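You operate a simulated robot arm through the tools that you are given. There is no shell and no other tool.

Carry out the task below with a simulated robot arm. There is one attempt and no reset: what you move stays moved.

TASK
Put the purple mic channel on air without any feedback.
Fine: before you unmute it: volume knob right down, both speaker switches off, ON AIR sign lit.

It is judged by the outcome, as a careful person would: the job done as asked, and still so three seconds after it is handed in. It fails if anything else is knocked over, pushed out of place, dropped, spilled or broken.

THE ROBOT
A 6-joint arm with a fingered hand, fixed in place. Base frame: the origin is at the foot of the arm, x ahead of it, y to its left, z up. Lengths are in cm, angles in degrees, forces in N, time in s.
It reaches about 134.6 cm from its shoulder. Its first joint turns from -149.0 to 149.0 degrees. Payload 3.5 kg.
The tool frame sits at the grasp point between the pads (the TCP): z along the fingers, y along the line on which they close. The tips reach 2.6 cm beyond it. The gripper opens to 13.2 cm. The gripper's body begins 7.3 cm behind the TCP. The gripper is a hand of 4 fingers: y runs from the thumb to the fingers, the wrist lies at [0, 0, -23.4] in the tool frame, and closing takes about 1.5 s.
Orientation is told as [roll, pitch, yaw] about the base's x, y, z axes, in that order, counted from this pose: with the fingers straight down and closing along the base's y, the tool's x points along the base's -x, its y along +y and its z along -z.

THE INTERFACE
- The arm moves only by the tool step_arm. Its argument "moves" is text: rows parted by semicolons, each of 7 numbers parted by spaces: the turn, a rotation vector about the base's x, y, z in degrees, then the shift along the base's x, y, z in cm, then the finger opening in cm, from 0 to 13.2. In form: wx wy wz x y z jaw; .... A call has 1 to 20 rows; each row shifts and turns the commanded pose from where the row before left it. A row lasts 0.2 s, in which the tool goes at most 5 cm and 8.6 degrees; a call with a longer step from one row to the next is refused whole, and so is a gripper value outside its range. Where a pose cannot be reached the arm comes as near as it can. A force on the tool above 40 N (or 10 N above the force at the start of the call, whichever is more), or a blocked arm, ends the call early, and 0.2 s more pass. The fingers move at their own pace (about 7.2 cm/s each) and stop on an object; they squeeze with about 28 N. The grip force told is the motor's: it shows also when the fingers shut on nothing. Time passes only in rows, and 0.2 s behind the last, so rows that do not move let the fingers close. The reply holds the time, the measured pose of the TCP, the force on the tool along the base axes, the opening and the grip force, in the units named above and with some noise, with the torque about the TCP (base axes, N m) and any sound that the robot's microphone picked up.
- Cameras (640 x 400 px; columns grow to the right, rows downward): "scene" is fixed at [5.56, 64.63, 153.17]; the picture's right is [0.96, 0.26, 0.00], its down [0.26, -0.93, -0.25] and it looks along [-0.07, 0.24, -0.97] (base axes); focal length 268 px, centre (320, 200). "wrist" rides on the gripper at [6.8, 0.2, -9.7] in the tool frame; the picture's right is [-0.03, 1.00, 0.00], its down [-0.82, -0.02, -0.58] and it looks along [-0.58, -0.01, 0.82] (tool axes); focal length 270 px, centre (320, 200). There is no depth. A picture from a camera that has moved, and an enlarged one, comes with that camera's place and axes in the base frame and with its lens. The place of the scene camera against the robot may be out by one fixed shift of up to 1.2 cm in any direction.
- get_image(camera): a new picture of that camera. It takes no simulated time.
- slide_trunk(by): slides the trunk up (or, below 0, down) by that many cm; the arm rides with it, the base frame stays. It gives what a move gives, with no picture.
- hand_shape(shape): the hand has 4 fingers and takes this shape, open, in about a second: jaw (thumb against the fingers, like two jaws); tri (thumb and two fingers); tip (a fingertip pinch); poke (one finger out to press); point (the index stretched); flat (the hand flat); cup (the hand cupped); fist (a fist). The gripper value then closes the fingers along that shape, each until it touches; the sizes above hold for jaw. It gives what a move gives, with no picture.
- enlarge(camera, box): a new picture of the part [left, top, right, bottom] of that camera's present view, enlarged. It takes no simulated time.
- hand_in(): hands the job in; it is judged then, once.

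Nothing tells you positions but the pictures and the camera data. Unless the task says otherwise, let go and move clear before handing in.

The tools are called after ">>>" by a JSON object that holds its "name" and its "arguments". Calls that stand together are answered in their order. step_arm: Moves the arm, as the interface text tells. Its arguments: {"type":"object","properties":{"moves":{"type":"string"}},"required":["moves"]} The other tools are called the same way: slide_trunk (by) slides the trunk up or down; hand_shape (shape) gives the hand a shape; get_image (camera) takes a picture; enlarge (camera, box) takes an enlarged picture of a part of a camera's view; hand_in () hands the job in.

At the start:

```text
t: 0.0
eef_pos: [0.77, 61.63, 101.53]
ee_rot: [0.0, 0.0, 0.0]
contact_force: [-0.5, -0.2, -0.6]
torque: [0.02, 0.01, -0.01]
finger_gap: 13.2
finger_force: 0.0
shape: jaw
trunk travel left (down, up): [-91.5, 5.5]
```

scene: 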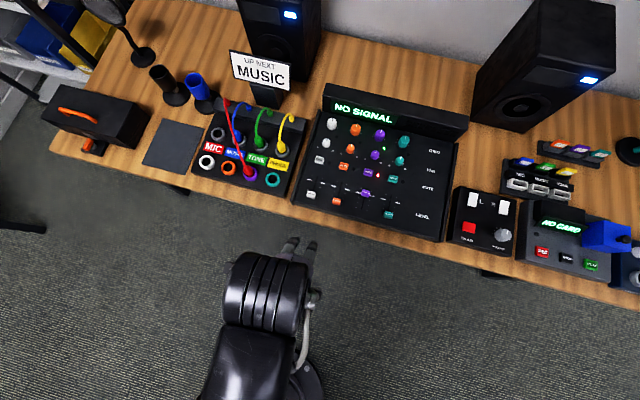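
wrist: 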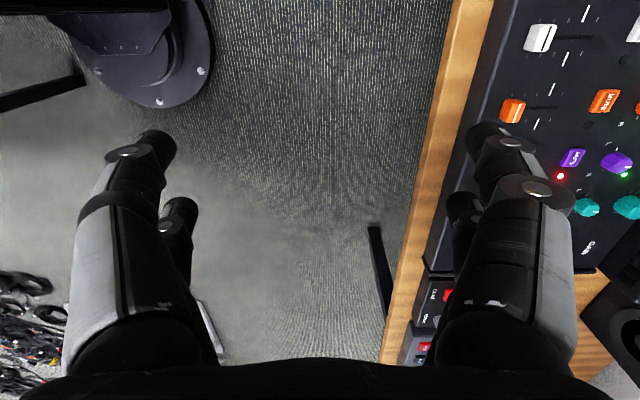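

I see a desk with a mixer, a patch bay, speakers, and small control boxes. I will enlarge several parts of the scene to identify the controls before moving anything.

>>> {"name": "enlarge", "arguments": {"camera": "scene", "box": [290, 80, 480, 250]}}

>>> {"name": "enlarge", "arguments": {"camera": "scene", "box": [440, 130, 640, 290]}}

>>> {"name": "enlarge", "arguments": {"camera": "scene", "box": [140, 60, 310, 210]}}

>>> {"name": "enlarge", "arguments": {"camera": "scene", "box": [230, 0, 330, 100]}}

>>> {"name": "enlarge", "arguments": {"camera": "scene", "box": [460, 0, 640, 140]}}

```text
2.35 times, centred on (385, 165) of scene
camera zoom: at [5.56, 64.63, 153.17], right [0.96, 0.26, 0.0], down [0.26, -0.93, -0.25], along [-0.07, 0.24, -0.97], focal length 630 px, centre (167, 282)
```

zoom: 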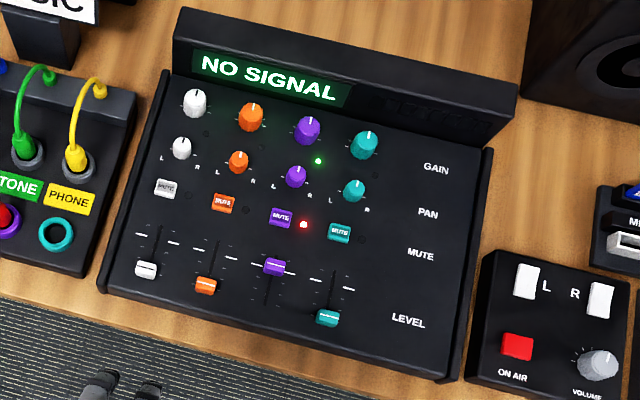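

```text
2.50 times, centred on (540, 210) of scene
camera zoom: at [5.56, 64.63, 153.17], right [0.96, 0.26, 0.0], down [0.26, -0.93, -0.25], along [-0.07, 0.24, -0.97], focal length 669 px, centre (-230, 175)
```

zoom: 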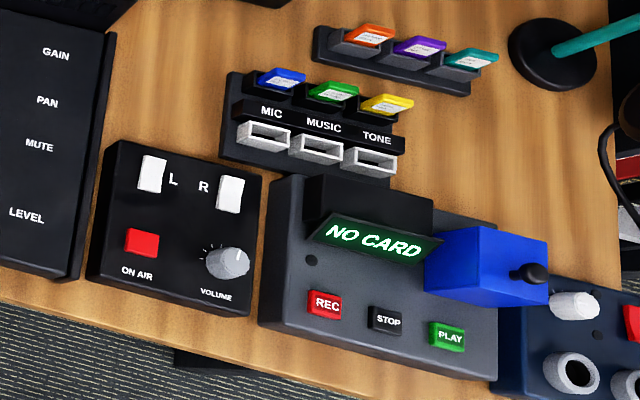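

```text
2.67 times, centred on (225, 135) of scene
camera zoom: at [5.56, 64.63, 153.17], right [0.96, 0.26, 0.0], down [0.26, -0.93, -0.25], along [-0.07, 0.24, -0.97], focal length 714 px, centre (573, 373)
```

zoom: 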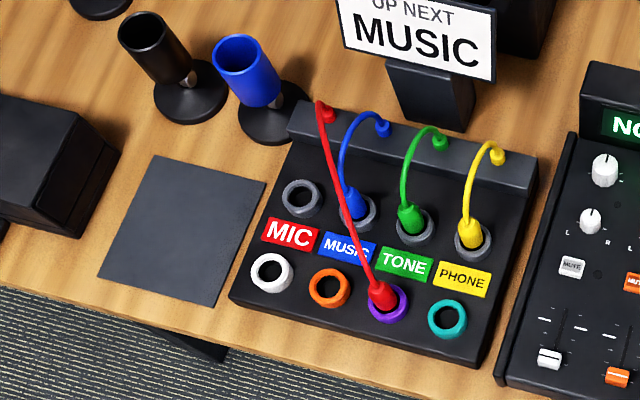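

```text
4.00 times, centred on (280, 50) of scene
camera zoom: at [5.56, 64.63, 153.17], right [0.96, 0.26, 0.0], down [0.26, -0.93, -0.25], along [-0.07, 0.24, -0.97], focal length 1071 px, centre (480, 800)
```

zoom: 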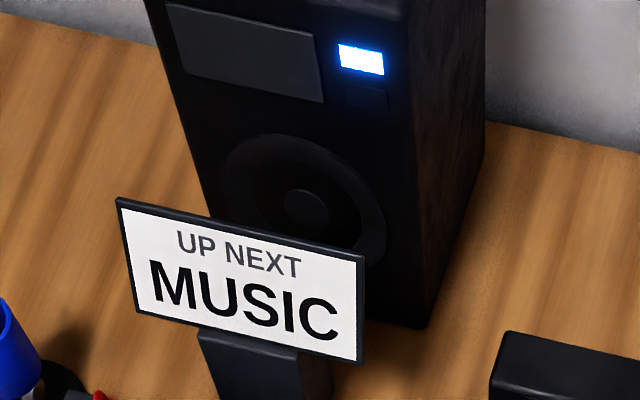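

```text
2.86 times, centred on (550, 70) of scene
camera zoom: at [5.56, 64.63, 153.17], right [0.96, 0.26, 0.0], down [0.26, -0.93, -0.25], along [-0.07, 0.24, -0.97], focal length 765 px, centre (-337, 571)
```

zoom: 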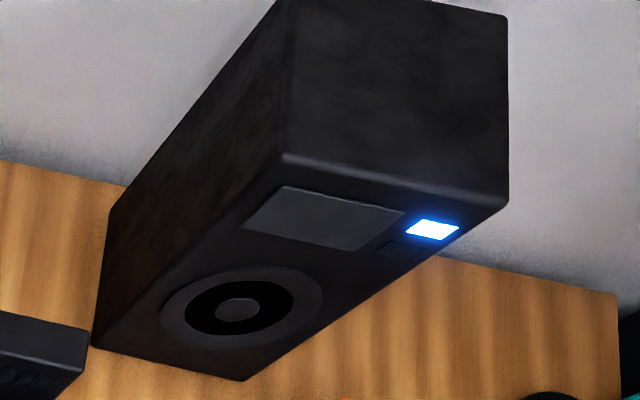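

The monitor box (L/R switches, ON AIR, VOLUME) is around x≈50, y≈88, z≈78; the purple MUTE is around (11, 95, 79). I'll bring the wrist camera over for a closer look at a safe height.

>>> {"name": "step_arm", "arguments": {"moves": "0 0 0 4 2 0.5 13.2;0 0 0 4 2 0.5 13.2;0 0 0 4 2 0.5 13.2;0 0 0 4 2 0.5 13.2;0 0 0 4 2 0.5 13.2;0 0 0 4 2 0.5 13.2;0 0 0 4 2 0.5 13.2"}}

>>> {"name": "get_image", "arguments": {"camera": "wrist"}}

>>> {"name": "get_image", "arguments": {"camera": "scene"}}

```text
t: 1.6
eef_pos: [28.95, 75.57, 101.56]
ee_rot: [0.0, 0.0, 0.0]
contact_force: [0.6, -0.4, -0.2]
torque: [0.0, 0.0, -0.04]
finger_gap: 13.21
finger_force: 0.1
shape: jaw
out of reach, approached as far as the arm can: row 1, 2, 3, 4, 5, 6, 7
trunk travel left (down, up): [-91.5, 5.5]
```

```text
taken
camera wrist: at [22.05, 75.8, 111.09], right [0.03, 1.0, 0.0], down [0.82, -0.02, 0.58], along [0.58, -0.01, -0.82], focal length 270 px, centre (320, 200)
```

wrist: 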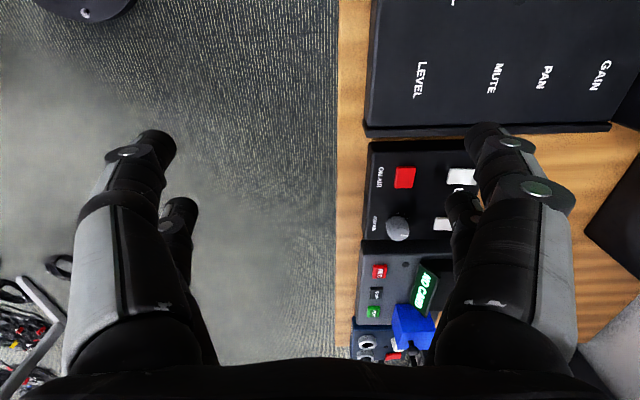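

```text
taken
```

scene: 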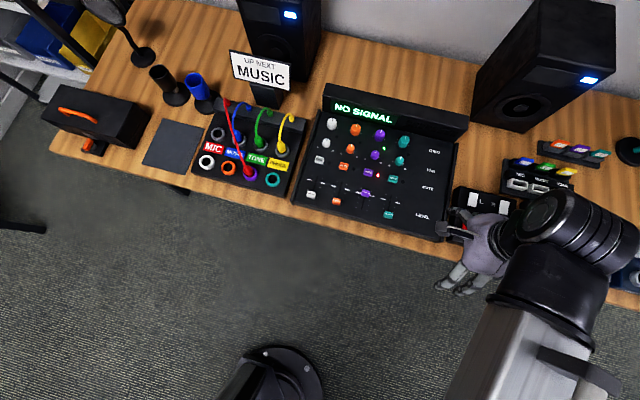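

The monitor box is in the wrist view, partly hidden behind the fingers. I'll enlarge it to read the switches and knob.

>>> {"name": "enlarge", "arguments": {"camera": "wrist", "box": [340, 130, 500, 250]}}

>>> {"name": "enlarge", "arguments": {"camera": "wrist", "box": [340, 230, 460, 370]}}

>>> {"name": "enlarge", "arguments": {"camera": "scene", "box": [440, 150, 540, 250]}}

```text
3.33 times, centred on (420, 190) of wrist
camera zoom: at [22.05, 75.8, 111.09], right [0.03, 1.0, 0.0], down [0.82, -0.02, 0.58], along [0.58, -0.01, -0.82], focal length 901 px, centre (-13, 233)
```

zoom: 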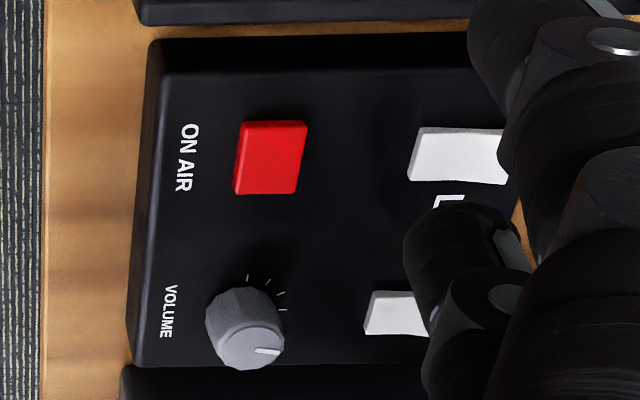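

```text
2.86 times, centred on (400, 300) of wrist
camera zoom: at [22.05, 75.8, 111.09], right [0.03, 1.0, 0.0], down [0.82, -0.02, 0.58], along [0.58, -0.01, -0.82], focal length 772 px, centre (91, -86)
```

zoom: 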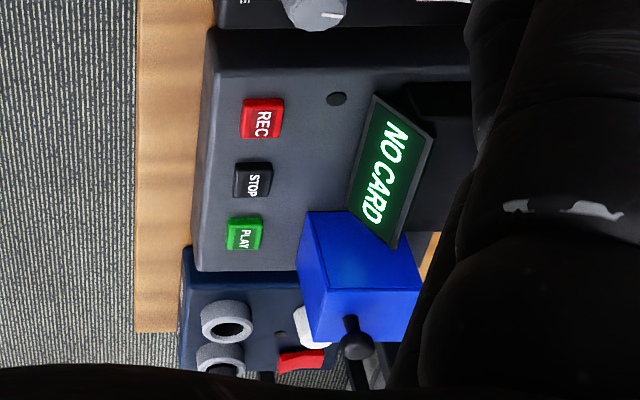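

```text
4.00 times, centred on (490, 200) of scene
camera zoom: at [5.56, 64.63, 153.17], right [0.96, 0.26, 0.0], down [0.26, -0.93, -0.25], along [-0.07, 0.24, -0.97], focal length 1071 px, centre (-360, 200)
```

zoom: 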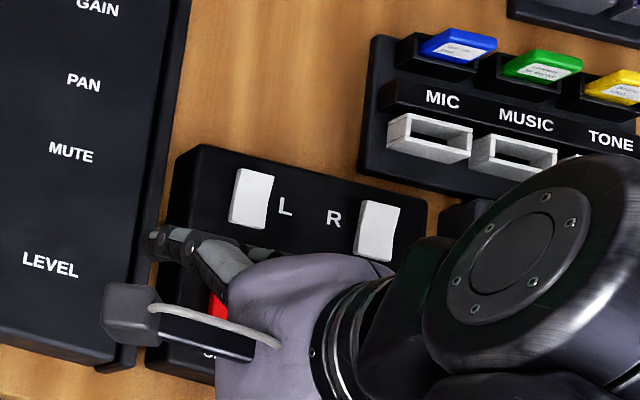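

The VOLUME knob's pointer is turned up somewhat; the L/R rockers and the ON AIR button are visible. I'll switch to the poke shape and see where the pressing fingertip sits in the wrist view.

>>> {"name": "hand_shape", "arguments": {"shape": "poke"}}

>>> {"name": "get_image", "arguments": {"camera": "wrist"}}

>>> {"name": "get_image", "arguments": {"camera": "scene"}}

```text
t: 2.5
eef_pos: [29.0, 75.54, 101.59]
ee_rot: [0.0, 0.0, 0.0]
contact_force: [0.0, 0.1, 0.2]
torque: [-0.02, -0.01, 0.02]
finger_gap: 0.0
finger_force: 0.0
shape: poke
trunk travel left (down, up): [-91.5, 5.5]
```

```text
taken
camera wrist: at [21.96, 75.73, 111.11], right [0.03, 1.0, 0.0], down [0.82, -0.02, 0.58], along [0.58, -0.01, -0.82], focal length 270 px, centre (320, 200)
```

wrist: 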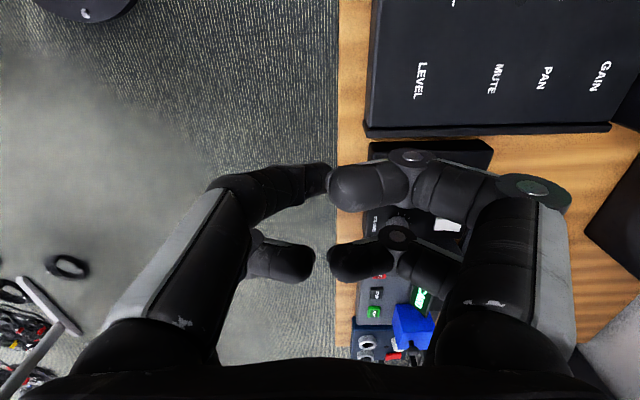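

```text
taken
```

scene: 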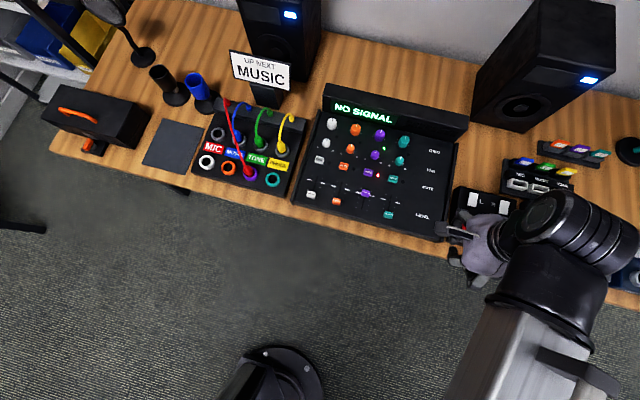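

The fingers look curled in and I can't tell which one presses. I'll let a moment pass with the gripper value held open and look again.

>>> {"name": "step_arm", "arguments": {"moves": "0 0 0 0 0 0 13.2;0 0 0 0 0 0 13.2;0 0 0 0 0 0 13.2;0 0 0 0 0 0 13.2"}}

>>> {"name": "get_image", "arguments": {"camera": "wrist"}}

>>> {"name": "enlarge", "arguments": {"camera": "scene", "box": [420, 180, 540, 300]}}

```text
t: 3.5
eef_pos: [28.93, 75.5, 101.67]
ee_rot: [0.0, 0.0, 0.0]
contact_force: [-0.4, 0.0, -0.1]
torque: [-0.02, 0.0, 0.01]
finger_gap: 0.0
finger_force: 0.1
shape: poke
trunk travel left (down, up): [-91.5, 5.5]
```

```text
taken
camera wrist: at [21.99, 75.74, 111.1], right [0.03, 1.0, 0.0], down [0.82, -0.02, 0.58], along [0.58, -0.01, -0.82], focal length 270 px, centre (320, 200)
```

wrist: 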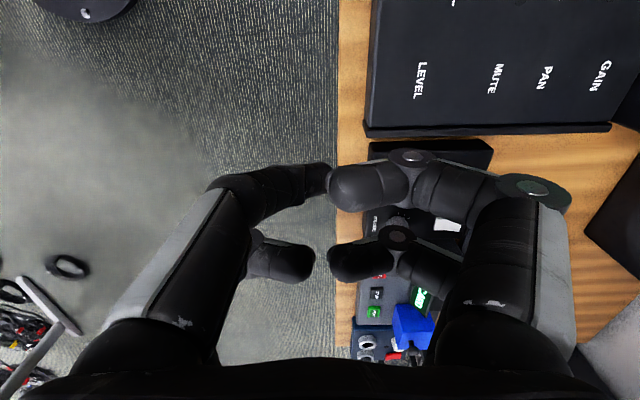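

```text
3.33 times, centred on (480, 240) of scene
camera zoom: at [5.56, 64.63, 153.17], right [0.96, 0.26, 0.0], down [0.26, -0.93, -0.25], along [-0.07, 0.24, -0.97], focal length 892 px, centre (-213, 67)
```

zoom: 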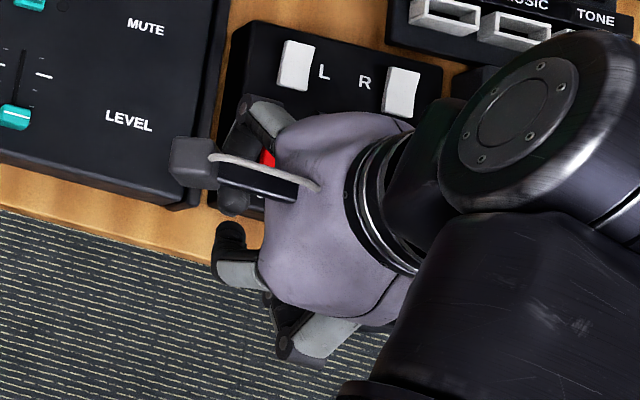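

No finger clearly stands out in the poke shape. I'll try the "point" shape to compare.

>>> {"name": "hand_shape", "arguments": {"shape": "point"}}

>>> {"name": "get_image", "arguments": {"camera": "wrist"}}

>>> {"name": "enlarge", "arguments": {"camera": "scene", "box": [420, 180, 540, 300]}}

```text
t: 4.4
eef_pos: [28.94, 75.49, 101.51]
ee_rot: [0.0, 0.0, 0.0]
contact_force: [0.5, -0.1, -0.7]
torque: [0.02, -0.01, 0.0]
finger_gap: 0.0
finger_force: 0.0
shape: point
trunk travel left (down, up): [-91.5, 5.5]
```

```text
taken
camera wrist: at [21.98, 75.74, 111.11], right [0.03, 1.0, 0.0], down [0.82, -0.02, 0.58], along [0.58, -0.01, -0.82], focal length 270 px, centre (320, 200)
```

wrist: 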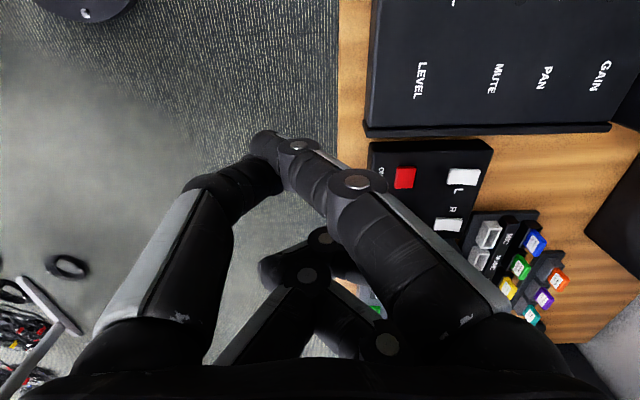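

```text
3.33 times, centred on (480, 240) of scene
camera zoom: at [5.56, 64.63, 153.17], right [0.96, 0.26, 0.0], down [0.26, -0.93, -0.25], along [-0.07, 0.24, -0.97], focal length 892 px, centre (-213, 67)
```

zoom: 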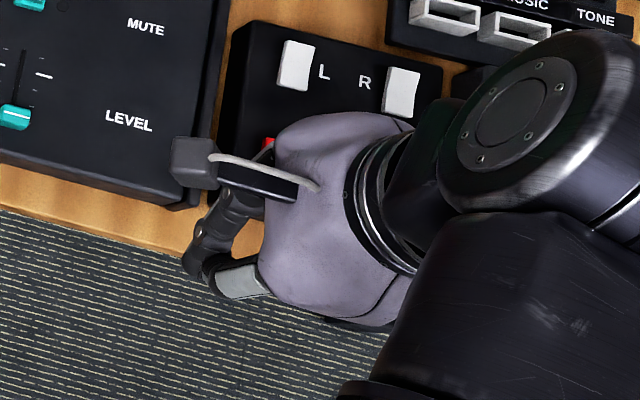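

In "point", the index comes forward together with one other finger, the rest curled. I'll check whether the gripper value changes this.

>>> {"name": "step_arm", "arguments": {"moves": "0 0 0 0 0 0 13.2;0 0 0 0 0 0 13.2;0 0 0 0 0 0 13.2;0 0 0 0 0 0 13.2;0 0 0 0 0 0 13.2"}}

>>> {"name": "enlarge", "arguments": {"camera": "wrist", "box": [160, 80, 500, 300]}}

>>> {"name": "hand_shape", "arguments": {"shape": "tip"}}

>>> {"name": "get_image", "arguments": {"camera": "wrist"}}

```text
t: 5.6
eef_pos: [28.96, 75.4, 101.54]
ee_rot: [0.0, 0.0, 0.0]
contact_force: [0.2, -0.8, -0.2]
torque: [-0.01, 0.0, 0.03]
finger_gap: 0.0
finger_force: 0.1
shape: point
trunk travel left (down, up): [-91.5, 5.5]
```

```text
1.82 times, centred on (330, 190) of wrist
camera zoom: at [21.99, 75.74, 111.1], right [0.03, 1.0, 0.0], down [0.82, -0.02, 0.58], along [0.58, -0.01, -0.82], focal length 491 px, centre (302, 218)
```

zoom: 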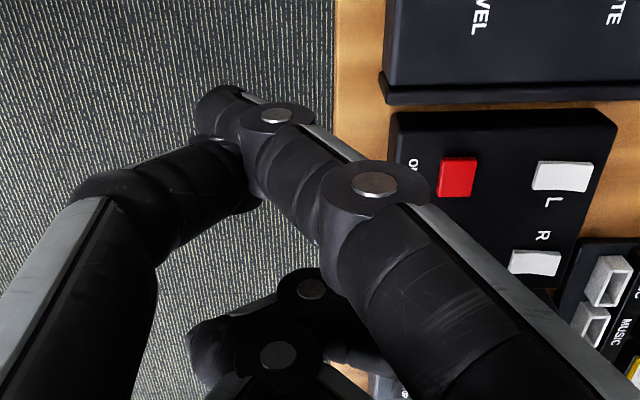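

```text
t: 6.5
eef_pos: [28.92, 75.49, 101.63]
ee_rot: [0.0, 0.0, -0.1]
contact_force: [-0.4, -0.7, 0.0]
torque: [0.02, -0.02, -0.02]
finger_gap: 13.19
finger_force: 0.0
shape: tip
trunk travel left (down, up): [-91.5, 5.5]
```

```text
taken
camera wrist: at [21.98, 75.74, 111.1], right [0.03, 1.0, 0.0], down [0.82, -0.02, 0.58], along [0.58, -0.01, -0.82], focal length 270 px, centre (320, 200)
```

wrist: 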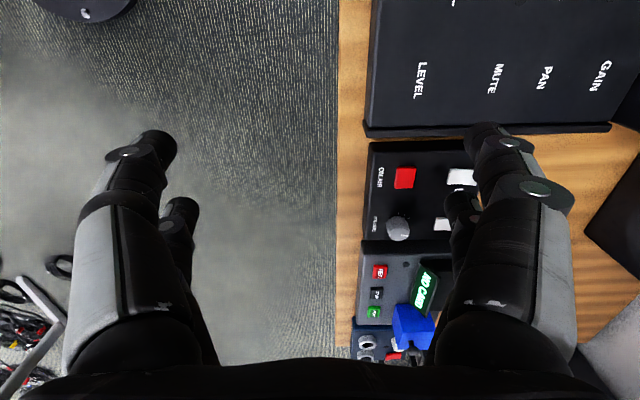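

Open "tip" looks like the jaw. I'll close it to see what the pinched fingertip looks like, since it could serve as a well-centred pusher.

>>> {"name": "step_arm", "arguments": {"moves": "0 0 0 0 0 0 0;0 0 0 0 0 0 0;0 0 0 0 0 0 0;0 0 0 0 0 0 0;0 0 0 0 0 0 0;0 0 0 0 0 0 0;0 0 0 0 0 0 0;0 0 0 0 0 0 0"}}

>>> {"name": "get_image", "arguments": {"camera": "wrist"}}

>>> {"name": "enlarge", "arguments": {"camera": "scene", "box": [420, 180, 540, 300]}}

```text
t: 8.3
eef_pos: [28.98, 75.44, 101.61]
ee_rot: [0.0, -0.1, 0.0]
contact_force: [-0.3, -0.1, 0.4]
torque: [0.01, -0.02, 0.03]
finger_gap: 0.01
finger_force: 27.5
shape: tip
trunk travel left (down, up): [-91.5, 5.5]
```

```text
taken
camera wrist: at [21.98, 75.74, 111.1], right [0.03, 1.0, 0.0], down [0.82, -0.02, 0.58], along [0.58, -0.01, -0.82], focal length 270 px, centre (320, 200)
```

wrist: 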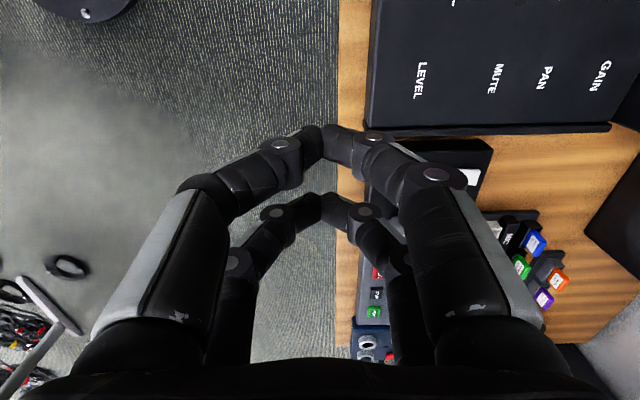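

```text
3.33 times, centred on (480, 240) of scene
camera zoom: at [5.56, 64.63, 153.17], right [0.96, 0.26, 0.0], down [0.26, -0.93, -0.25], along [-0.07, 0.24, -0.97], focal length 892 px, centre (-213, 67)
```

zoom: 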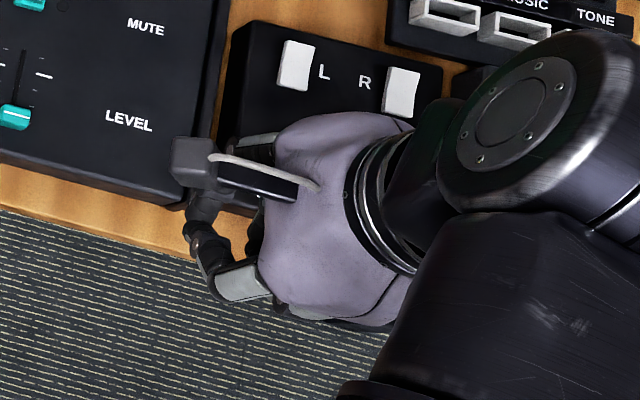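

The tip pair looks like two thumb–finger pairs about 4 cm apart. I'll open the hand again and move so the monitor box shows up in the gap between the fingers, for a clear look.

>>> {"name": "step_arm", "arguments": {"moves": "0 0 0 0 3 0 13.2;0 0 0 0 3 0 13.2;0 0 0 0 3 0 13.2;0 0 0 0 3 0 13.2;0 0 0 0 2.5 0 13.2;0 0 0 0 0 0 13.2;0 0 0 0 0 0 13.2;0 0 0 0 0 0 13.2"}}

>>> {"name": "get_image", "arguments": {"camera": "wrist"}}

>>> {"name": "enlarge", "arguments": {"camera": "wrist", "box": [240, 130, 400, 230]}}

```text
t: 10.1
eef_pos: [28.52, 90.24, 101.7]
ee_rot: [-0.1, 0.0, 0.0]
contact_force: [0.1, 0.6, -0.3]
torque: [0.04, -0.02, -0.03]
finger_gap: 13.18
finger_force: 0.0
shape: tip
trunk travel left (down, up): [-91.5, 5.5]
```

```text
taken
camera wrist: at [21.66, 90.47, 111.1], right [0.03, 1.0, 0.0], down [0.82, -0.02, 0.58], along [0.58, -0.01, -0.82], focal length 270 px, centre (320, 200)
```

wrist: 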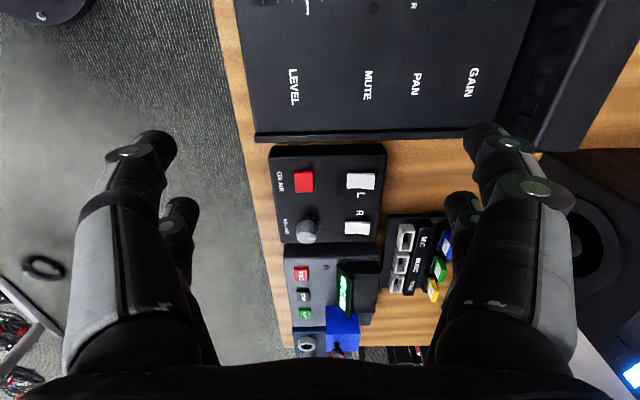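

```text
4.00 times, centred on (320, 180) of wrist
camera zoom: at [21.66, 90.47, 111.1], right [0.03, 1.0, 0.0], down [0.82, -0.02, 0.58], along [0.58, -0.01, -0.82], focal length 1081 px, centre (320, 280)
```

zoom: 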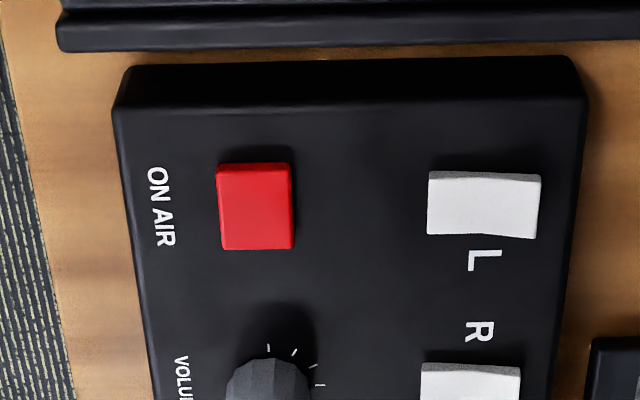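

Now the box is nicely clear. I'll zoom in on the rockers and the knob.

>>> {"name": "enlarge", "arguments": {"camera": "wrist", "box": [325, 160, 389, 240]}}

>>> {"name": "enlarge", "arguments": {"camera": "wrist", "box": [265, 200, 345, 250]}}

>>> {"name": "enlarge", "arguments": {"camera": "wrist", "box": [490, 60, 600, 180]}}

```text
5.00 times, centred on (357, 200) of wrist
camera zoom: at [21.66, 90.47, 111.1], right [0.03, 1.0, 0.0], down [0.82, -0.02, 0.58], along [0.58, -0.01, -0.82], focal length 1351 px, centre (135, 200)
```

zoom: 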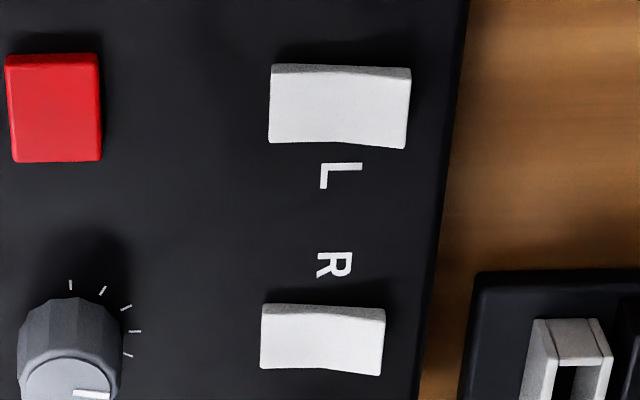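

```text
8.00 times, centred on (305, 225) of wrist
camera zoom: at [21.66, 90.47, 111.1], right [0.03, 1.0, 0.0], down [0.82, -0.02, 0.58], along [0.58, -0.01, -0.82], focal length 2162 px, centre (440, 0)
```

zoom: 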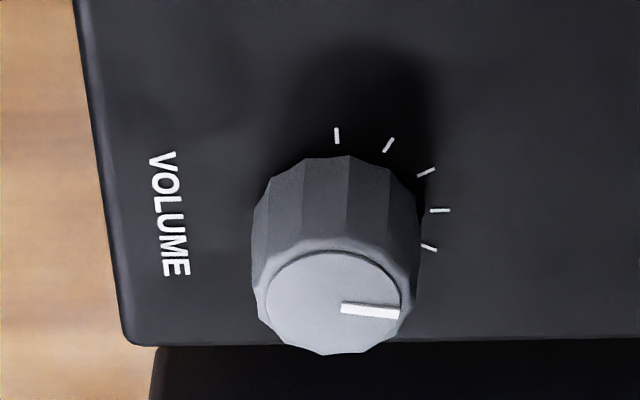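

```text
3.33 times, centred on (545, 120) of wrist
camera zoom: at [21.66, 90.47, 111.1], right [0.03, 1.0, 0.0], down [0.82, -0.02, 0.58], along [0.58, -0.01, -0.82], focal length 901 px, centre (-430, 467)
```

zoom: 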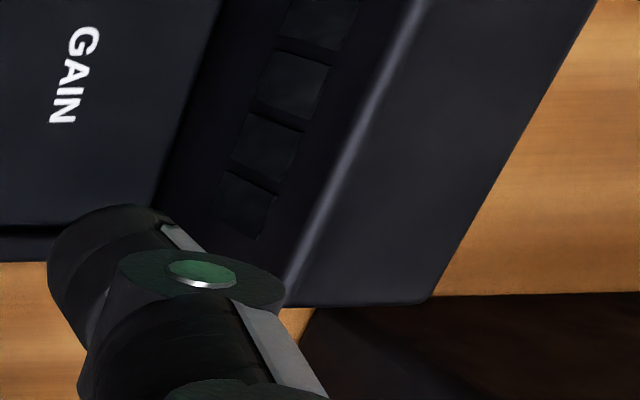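

The rockers' far ends (+y) are raised, so they're presently pressed at the near end; I estimate ON AIR at (42.1, 87.8), L rocker at (42.7, 94–98), R rocker at (52, 94–98), and the knob at (51, 87.8) with its top at z≈79.4. I'll check the knob's tick marks and the speaker lights from the scene camera.

>>> {"name": "enlarge", "arguments": {"camera": "scene", "box": [450, 180, 530, 250]}}

>>> {"name": "get_image", "arguments": {"camera": "scene"}}

```text
5.71 times, centred on (490, 215) of scene
camera zoom: at [5.56, 64.63, 153.17], right [0.96, 0.26, 0.0], down [0.26, -0.93, -0.25], along [-0.07, 0.24, -0.97], focal length 1530 px, centre (-651, 114)
```

zoom: 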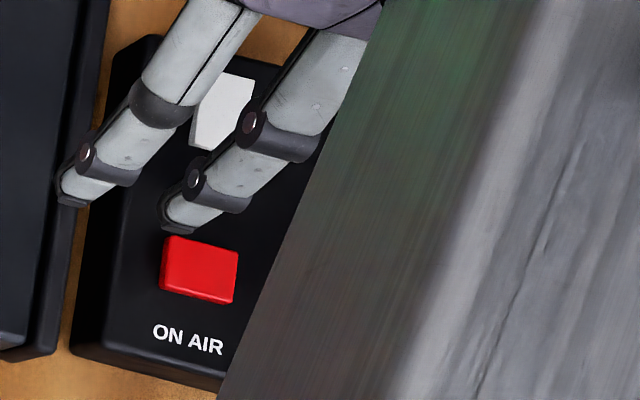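

```text
taken
```

scene: 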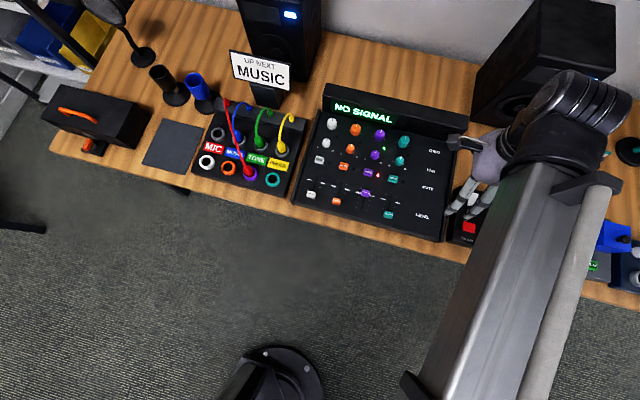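

I have no obstacles at this height. I'll go to the jaw shape, then move above the VOLUME knob with the hand yawed about −70° so it can be turned counter-clockwise over a long arc.

>>> {"name": "hand_shape", "arguments": {"shape": "jaw"}}

>>> {"name": "step_arm", "arguments": {"moves": "0 0 -7.8 2.5 -0.27 -0.5 13.2;0 0 -7.8 2.5 -0.27 -0.5 13.2;0 0 -7.8 2.5 -0.27 -0.5 13.2;0 0 -7.8 2.5 -0.27 -0.5 13.2;0 0 -7.8 2.5 -0.27 -0.5 13.2;0 0 -7.8 2.5 -0.27 -0.5 13.2;0 0 -7.8 2.5 -0.27 -0.5 13.2;0 0 -7.8 2.5 -0.27 -0.5 13.2;0 0 -7.8 2.5 -0.27 -0.5 13.2;0 0 0 0 0 0 13.2"}}

>>> {"name": "get_image", "arguments": {"camera": "wrist"}}

>>> {"name": "get_image", "arguments": {"camera": "scene"}}

```text
t: 11.0
eef_pos: [28.61, 90.25, 101.51]
ee_rot: [0.0, 0.0, 0.0]
contact_force: [0.1, 0.1, -0.8]
torque: [0.01, -0.03, 0.0]
finger_gap: 13.2
finger_force: 0.0
shape: jaw
trunk travel left (down, up): [-91.5, 5.5]
```

```text
t: 13.2
eef_pos: [51.31, 87.69, 101.61]
ee_rot: [0.0, 0.0, -70.3]
contact_force: [1.0, -0.2, 0.0]
torque: [0.01, 0.02, 0.01]
finger_gap: 13.21
finger_force: 0.1
shape: jaw
out of reach, approached as far as the arm can: row 1, 2, 3, 4, 5, 6, 7, 8, 9
trunk travel left (down, up): [-91.5, 5.5]
```

```text
taken
camera wrist: at [49.1, 94.28, 111.11], right [0.95, 0.31, 0.0], down [0.26, -0.78, 0.58], along [0.18, -0.55, -0.82], focal length 270 px, centre (320, 200)
```

wrist: 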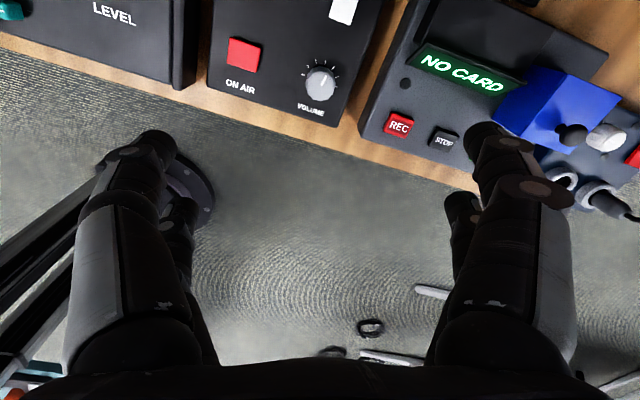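

```text
taken
```

scene: 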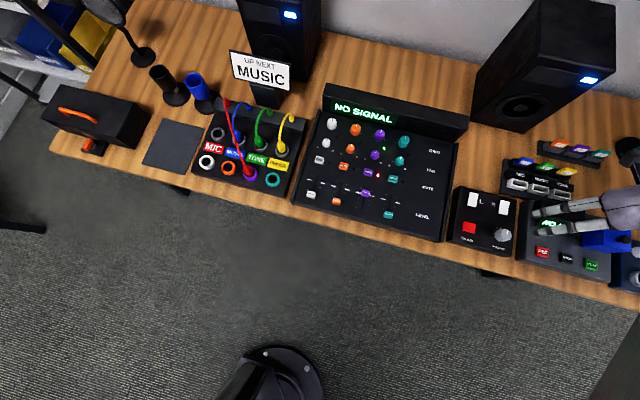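

From this side the knob's tick ring is visible. I'll zoom in on it to judge the dial's range.

>>> {"name": "enlarge", "arguments": {"camera": "wrist", "box": [290, 50, 354, 120]}}

>>> {"name": "enlarge", "arguments": {"camera": "scene", "box": [445, 180, 525, 250]}}

>>> {"name": "step_arm", "arguments": {"moves": "0 0 0 0 0 -3 13.2;0 0 0 0 0 -3 13.2;0 0 0 0 0 0 13.2"}}

```text
5.71 times, centred on (322, 85) of wrist
camera zoom: at [49.1, 94.28, 111.11], right [0.95, 0.31, 0.0], down [0.26, -0.78, 0.58], along [0.18, -0.55, -0.82], focal length 1544 px, centre (309, 857)
```

zoom: 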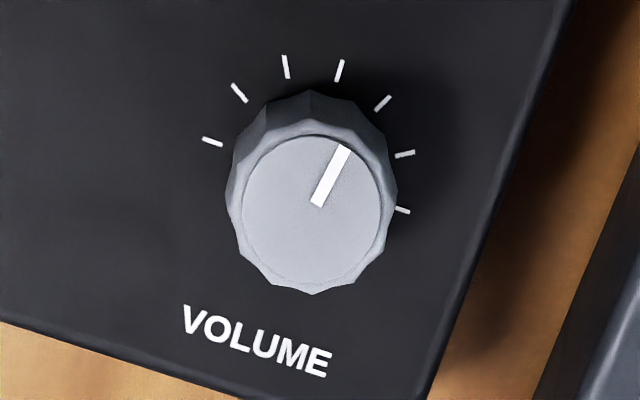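

```text
5.71 times, centred on (485, 215) of scene
camera zoom: at [5.56, 64.63, 153.17], right [0.96, 0.26, 0.0], down [0.26, -0.93, -0.25], along [-0.07, 0.24, -0.97], focal length 1530 px, centre (-623, 114)
```

zoom: 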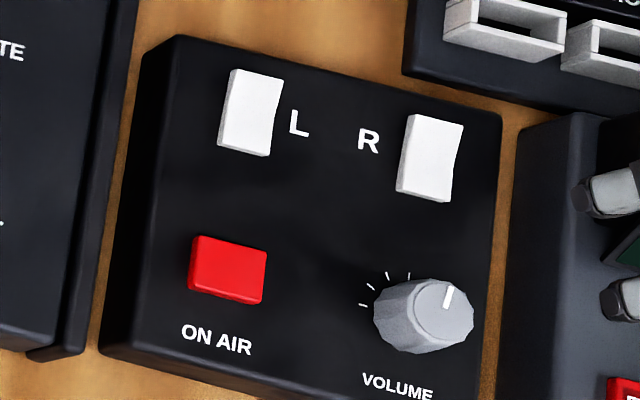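

```text
t: 14.0
eef_pos: [51.35, 87.7, 101.65]
ee_rot: [0.1, 0.0, -70.1]
contact_force: [-0.1, 0.1, -0.1]
torque: [0.0, -0.02, -0.05]
finger_gap: 13.2
finger_force: 0.1
shape: jaw
out of reach, approached as far as the arm can: row 1, 2
trunk travel left (down, up): [-91.5, 5.5]
```

The tick ring runs from 9 o'clock to 3 o'clock and the pointer is near 12, so the knob needs roughly 100° counter-clockwise. The arm didn't descend by step moves, so I'll use the trunk to lower it and see.

>>> {"name": "slide_trunk", "arguments": {"by": -5}}

```text
t: 14.9
eef_pos: [51.31, 87.76, 96.6]
ee_rot: [-0.2, 0.0, -70.2]
contact_force: [0.0, -0.2, 0.5]
torque: [0.02, 0.0, 0.0]
finger_gap: 13.18
finger_force: 0.2
shape: jaw
trunk travel left (down, up): [-86.5, 10.5]
```

The trunk lowers the hand as wanted. I'll test whether step moves can also change height on their own.

>>> {"name": "step_arm", "arguments": {"moves": "0 0 0 0 0 -1 8;0 0 0 0 0 0 8;0 0 0 0 0 0 8"}}

>>> {"name": "get_image", "arguments": {"camera": "wrist"}}

```text
t: 15.7
eef_pos: [51.33, 87.77, 96.6]
ee_rot: [0.0, -0.1, -70.3]
contact_force: [0.8, -0.3, 0.2]
torque: [0.01, -0.01, -0.02]
finger_gap: 8.04
finger_force: 0.1
shape: jaw
out of reach, approached as far as the arm can: row 1
trunk travel left (down, up): [-86.5, 10.5]
```

```text
taken
camera wrist: at [49.06, 94.29, 106.1], right [0.95, 0.31, 0.0], down [0.26, -0.77, 0.58], along [0.18, -0.55, -0.82], focal length 270 px, centre (320, 200)
```

wrist: 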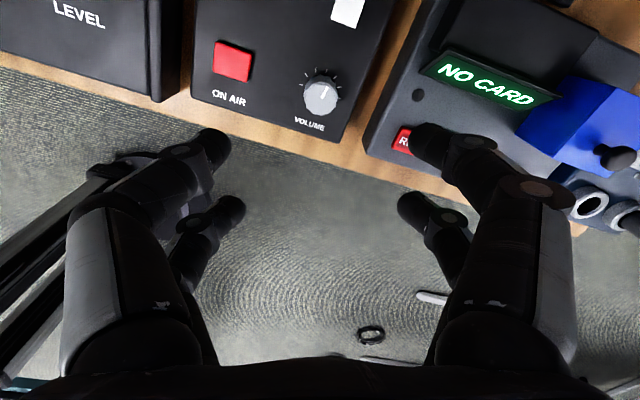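

Height is set only by the trunk, so I'll use small trunk slides for all vertical motion. I'll refine the knob's position from this view before descending.

>>> {"name": "enlarge", "arguments": {"camera": "wrist", "box": [280, 60, 360, 130]}}

```text
5.71 times, centred on (320, 95) of wrist
camera zoom: at [49.06, 94.29, 106.1], right [0.95, 0.31, 0.0], down [0.26, -0.77, 0.58], along [0.18, -0.55, -0.82], focal length 1544 px, centre (320, 800)
```

zoom: 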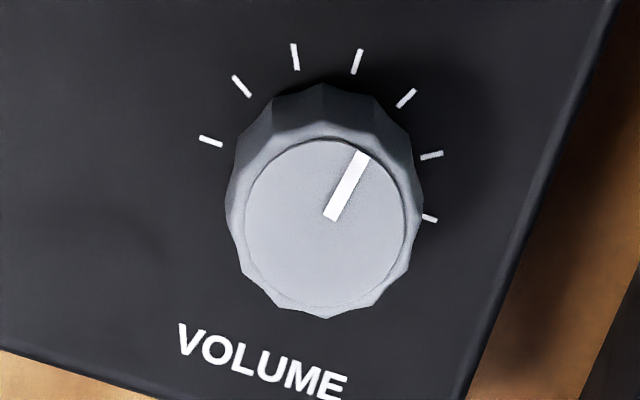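

The knob centre comes out at (51.45, 87.7), top z≈79.3, and the hand is right above it. I'll narrow the opening to 6 cm and lower most of the way, then check.

>>> {"name": "step_arm", "arguments": {"moves": "0 0 0 0.1 -0.05 0 6;0 0 0 0 0 0 6;0 0 0 0 0 0 6"}}

>>> {"name": "slide_trunk", "arguments": {"by": -11.5}}

>>> {"name": "get_image", "arguments": {"camera": "wrist"}}

>>> {"name": "get_image", "arguments": {"camera": "scene"}}

```text
t: 16.5
eef_pos: [51.39, 87.54, 96.55]
ee_rot: [-0.1, 0.1, -70.3]
contact_force: [-0.3, -0.1, 0.1]
torque: [-0.01, 0.01, 0.02]
finger_gap: 6.07
finger_force: 0.1
shape: jaw
trunk travel left (down, up): [-86.5, 10.5]
```

```text
t: 18.0
eef_pos: [51.54, 87.67, 85.18]
ee_rot: [-0.1, 0.0, -70.1]
contact_force: [1.1, -0.3, -0.1]
torque: [0.02, 0.01, 0.01]
finger_gap: 6.05
finger_force: 0.0
shape: jaw
trunk travel left (down, up): [-75.0, 22.0]
```

```text
taken
camera wrist: at [49.15, 94.19, 94.62], right [0.95, 0.31, 0.0], down [0.26, -0.77, 0.58], along [0.18, -0.55, -0.82], focal length 270 px, centre (320, 200)
```

wrist: 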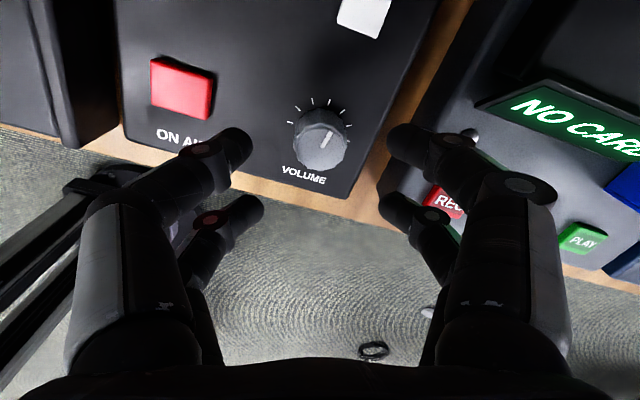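

```text
taken
```

scene: 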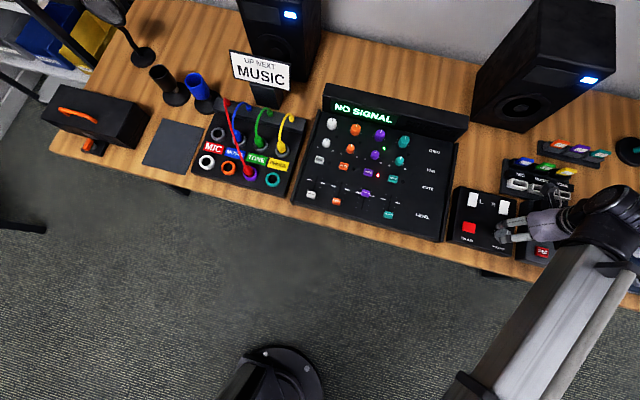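

The knob sits centred between the finger pairs. I'll lower the rest in two stages, watching the force.

>>> {"name": "slide_trunk", "arguments": {"by": -3.8}}

>>> {"name": "get_image", "arguments": {"camera": "wrist"}}

```text
t: 18.8
eef_pos: [51.47, 87.55, 81.37]
ee_rot: [0.0, 0.0, -70.2]
contact_force: [-0.8, 1.3, -0.1]
torque: [0.01, 0.01, 0.02]
finger_gap: 6.06
finger_force: 0.0
shape: jaw
trunk travel left (down, up): [-71.2, 25.8]
```

```text
taken
camera wrist: at [49.15, 94.19, 90.82], right [0.95, 0.31, 0.0], down [0.26, -0.77, 0.58], along [0.18, -0.55, -0.82], focal length 270 px, centre (320, 200)
```

wrist: 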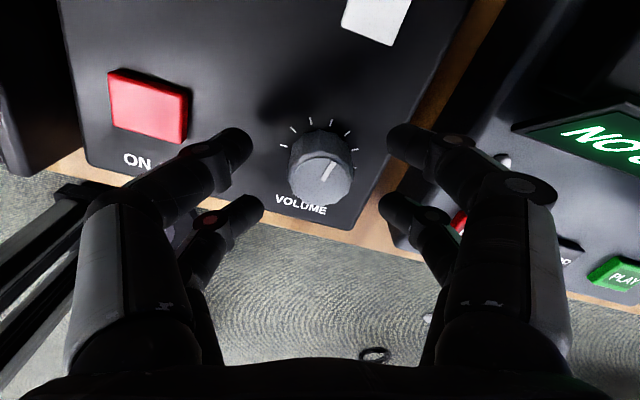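

Still clear on all sides. I'll lower 1.1 cm more so the tips sit alongside the knob, then close gently and check.

>>> {"name": "slide_trunk", "arguments": {"by": -1.1}}

>>> {"name": "step_arm", "arguments": {"moves": "0 0 0 0 0 0 5;0 0 0 0 0 0 4;0 0 0 0 0 0 3;0 0 0 0 0 0 2;0 0 0 0 0 0 2;0 0 0 0 0 0 2"}}

>>> {"name": "get_image", "arguments": {"camera": "wrist"}}

```text
t: 19.4
eef_pos: [51.45, 87.56, 80.22]
ee_rot: [0.0, 0.0, -70.2]
contact_force: [0.3, 0.1, 0.5]
torque: [-0.03, 0.0, 0.0]
finger_gap: 6.07
finger_force: 0.0
shape: jaw
trunk travel left (down, up): [-70.1, 26.9]
```

```text
t: 20.8
eef_pos: [51.4, 87.62, 80.2]
ee_rot: [0.0, 0.1, -70.2]
contact_force: [0.5, 0.5, 0.7]
torque: [0.01, -0.01, 0.0]
finger_gap: 2.06
finger_force: 0.0
shape: jaw
trunk travel left (down, up): [-70.1, 26.9]
```

```text
taken
camera wrist: at [49.16, 94.2, 89.7], right [0.95, 0.31, 0.0], down [0.26, -0.77, 0.58], along [0.18, -0.55, -0.82], focal length 270 px, centre (320, 200)
```

wrist: 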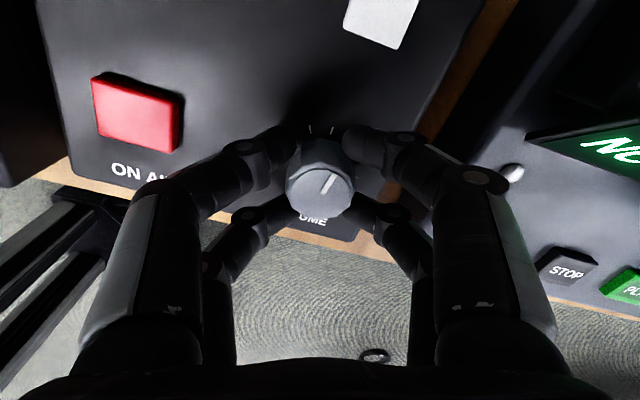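

The fingers are around the knob on both sides with no force yet. I'll close further until they grip.

>>> {"name": "step_arm", "arguments": {"moves": "0 0 0 0 0 0 1.2;0 0 0 0 0 0 0.6;0 0 0 0 0 0 0;0 0 0 0 0 0 0;0 0 0 0 0 0 0;0 0 0 0 0 0 0"}}

>>> {"name": "get_image", "arguments": {"camera": "wrist"}}

```text
t: 22.2
eef_pos: [51.63, 87.54, 80.18]
ee_rot: [0.0, 0.1, -70.2]
contact_force: [11.0, 0.7, -1.2]
torque: [-0.01, -0.26, 0.02]
finger_gap: 0.27
finger_force: 27.8
shape: jaw
trunk travel left (down, up): [-70.1, 26.9]
```

```text
taken
camera wrist: at [49.29, 94.2, 89.66], right [0.95, 0.31, 0.0], down [0.26, -0.77, 0.58], along [0.18, -0.55, -0.82], focal length 270 px, centre (320, 200)
```

wrist: 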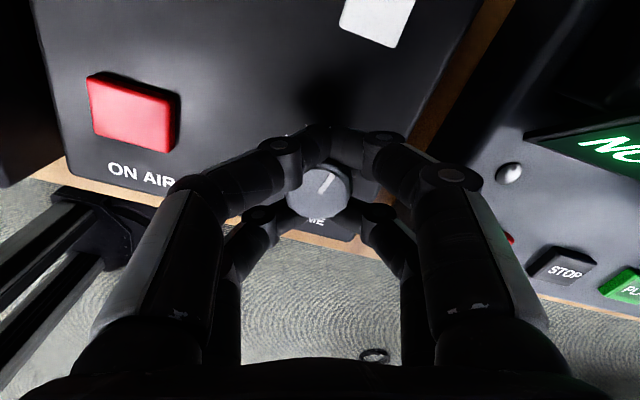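

The fingers have closed on the knob, with a sideways push of 11 N showing the hand is slightly off-centre toward −x. I'll shift to relieve it and try a short counter-clockwise turn to see whether the knob follows.

>>> {"name": "step_arm", "arguments": {"moves": "0 0 0 0.25 0.05 0 0;0 0 0 0 0 0 0;0 0 8 0 0 0 0;0 0 8 0 0 0 0;0 0 8 0 0 0 0;0 0 0 0 0 0 0"}}

>>> {"name": "get_image", "arguments": {"camera": "wrist"}}

```text
t: 23.6
eef_pos: [51.72, 87.62, 80.14]
ee_rot: [-0.1, 0.0, -46.1]
contact_force: [-4.1, -0.6, -4.0]
torque: [-0.05, 0.17, 0.0]
finger_gap: 0.23
finger_force: 28.0
shape: jaw
trunk travel left (down, up): [-70.1, 26.9]
```

```text
taken
camera wrist: at [46.94, 92.83, 89.68], right [0.74, 0.68, 0.0], down [0.55, -0.6, 0.58], along [0.39, -0.43, -0.82], focal length 270 px, centre (320, 200)
```

wrist: 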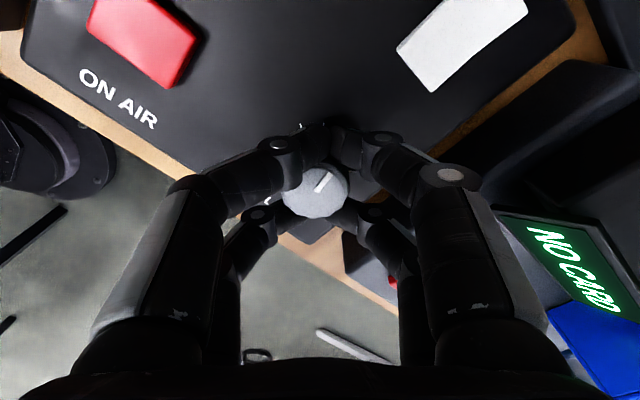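

The pointer kept its place relative to the fingers, so the knob is turning with the hand. I'll continue counter-clockwise.

>>> {"name": "step_arm", "arguments": {"moves": "0 0 8 0 0 0 0;0 0 8 0 0 0 0;0 0 8 0 0 0 0;0 0 8 0 0 0 0;0 0 8 0 0 0 0;0 0 8 0 0 0 0;0 0 8 0 0 0 0;0 0 0 0 0 0 0"}}

>>> {"name": "get_image", "arguments": {"camera": "wrist"}}

```text
t: 25.4
eef_pos: [51.49, 87.79, 80.23]
ee_rot: [0.0, 0.1, 9.9]
contact_force: [-16.3, 6.9, -4.2]
torque: [0.17, 0.41, -0.04]
finger_gap: 0.21
finger_force: 28.3
shape: jaw
trunk travel left (down, up): [-70.1, 26.9]
```

```text
taken
camera wrist: at [44.59, 86.82, 89.69], right [-0.15, 0.99, 0.0], down [0.81, 0.12, 0.58], along [0.57, 0.09, -0.82], focal length 270 px, centre (320, 200)
```

wrist: 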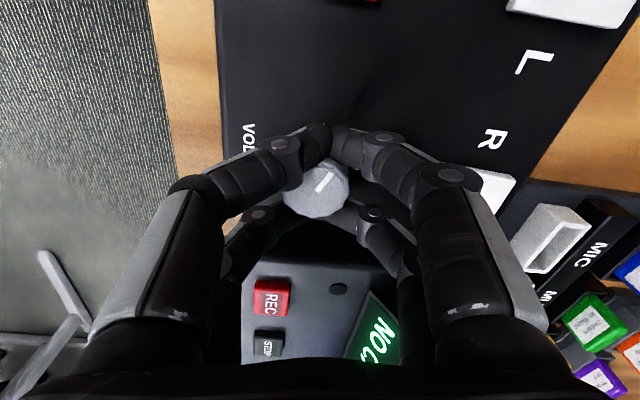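

The knob still follows (pointer now about 155–160°). There's some sideways load, so I'll shift slightly toward the knob's axis and continue turning to the stop.

>>> {"name": "step_arm", "arguments": {"moves": "0 0 4 -0.15 0.06 0 0;0 0 7 -0.1 0.05 0 0;0 0 7 -0.05 0 0 0;0 0 7 0 0 0 0;0 0 0 0 0 0 0"}}

>>> {"name": "get_image", "arguments": {"camera": "wrist"}}

>>> {"name": "enlarge", "arguments": {"camera": "wrist", "box": [240, 110, 400, 240]}}

```text
t: 26.6
eef_pos: [51.27, 87.68, 80.12]
ee_rot: [0.0, 0.1, 34.9]
contact_force: [-13.7, -2.8, -7.1]
torque: [-0.1, 0.35, -0.03]
finger_gap: 0.22
finger_force: 28.2
shape: jaw
trunk travel left (down, up): [-70.1, 26.9]
```

```text
taken
camera wrist: at [45.52, 84.06, 89.69], right [-0.55, 0.83, 0.0], down [0.68, 0.45, 0.58], along [0.48, 0.32, -0.82], focal length 270 px, centre (320, 200)
```

wrist: 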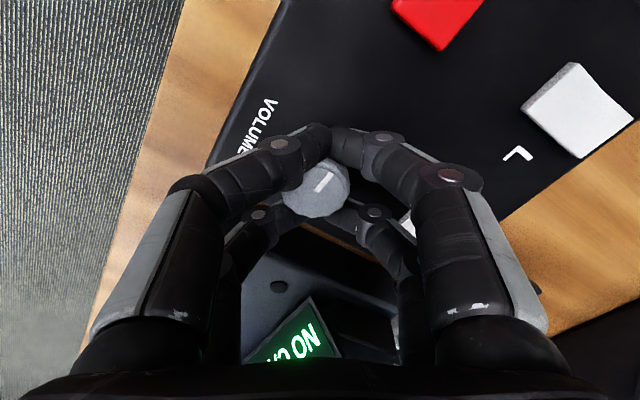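

```text
3.08 times, centred on (320, 175) of wrist
camera zoom: at [45.52, 84.06, 89.69], right [-0.55, 0.83, 0.0], down [0.68, 0.45, 0.58], along [0.48, 0.32, -0.82], focal length 832 px, centre (320, 277)
```

zoom: 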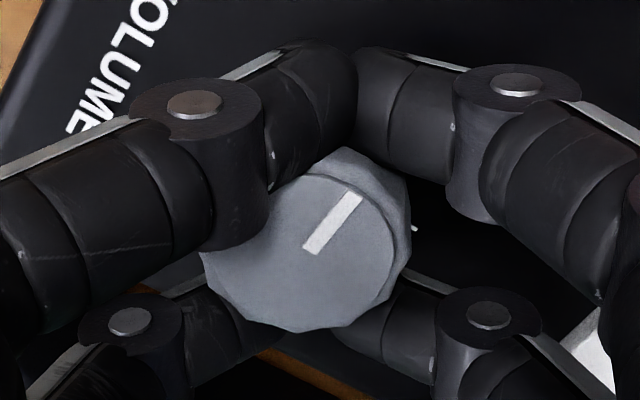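

Pointer is at about 176°, close to the lowest tick, still following with no stop felt. I'll go on a bit to find the end stop.

>>> {"name": "step_arm", "arguments": {"moves": "0 0 6 -0.1 0 0 0;0 0 6 -0.05 0 0 0;0 0 6 0 0 0 0;0 0 0 0 0 0 0"}}

>>> {"name": "enlarge", "arguments": {"camera": "wrist", "box": [240, 110, 400, 240]}}

```text
t: 27.6
eef_pos: [51.29, 87.95, 80.1]
ee_rot: [0.0, -0.1, 52.9]
contact_force: [-1.7, 13.5, -0.1]
torque: [0.23, -0.03, -0.34]
finger_gap: 0.0
finger_force: 28.0
shape: jaw
trunk travel left (down, up): [-70.1, 26.9]
```

```text
3.08 times, centred on (320, 175) of wrist
camera zoom: at [46.9, 82.64, 89.62], right [-0.78, 0.62, 0.0], down [0.51, 0.64, 0.58], along [0.36, 0.45, -0.81], focal length 832 px, centre (320, 277)
```

zoom: 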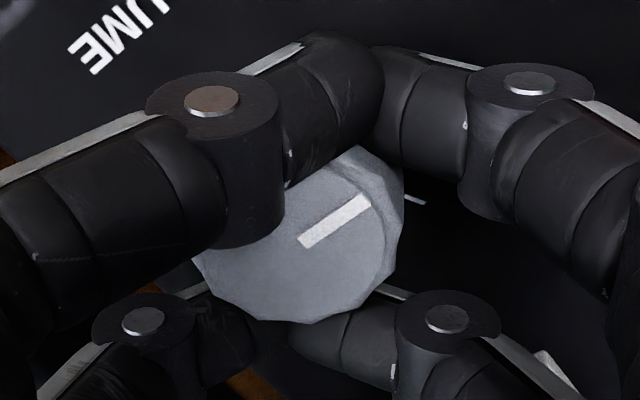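

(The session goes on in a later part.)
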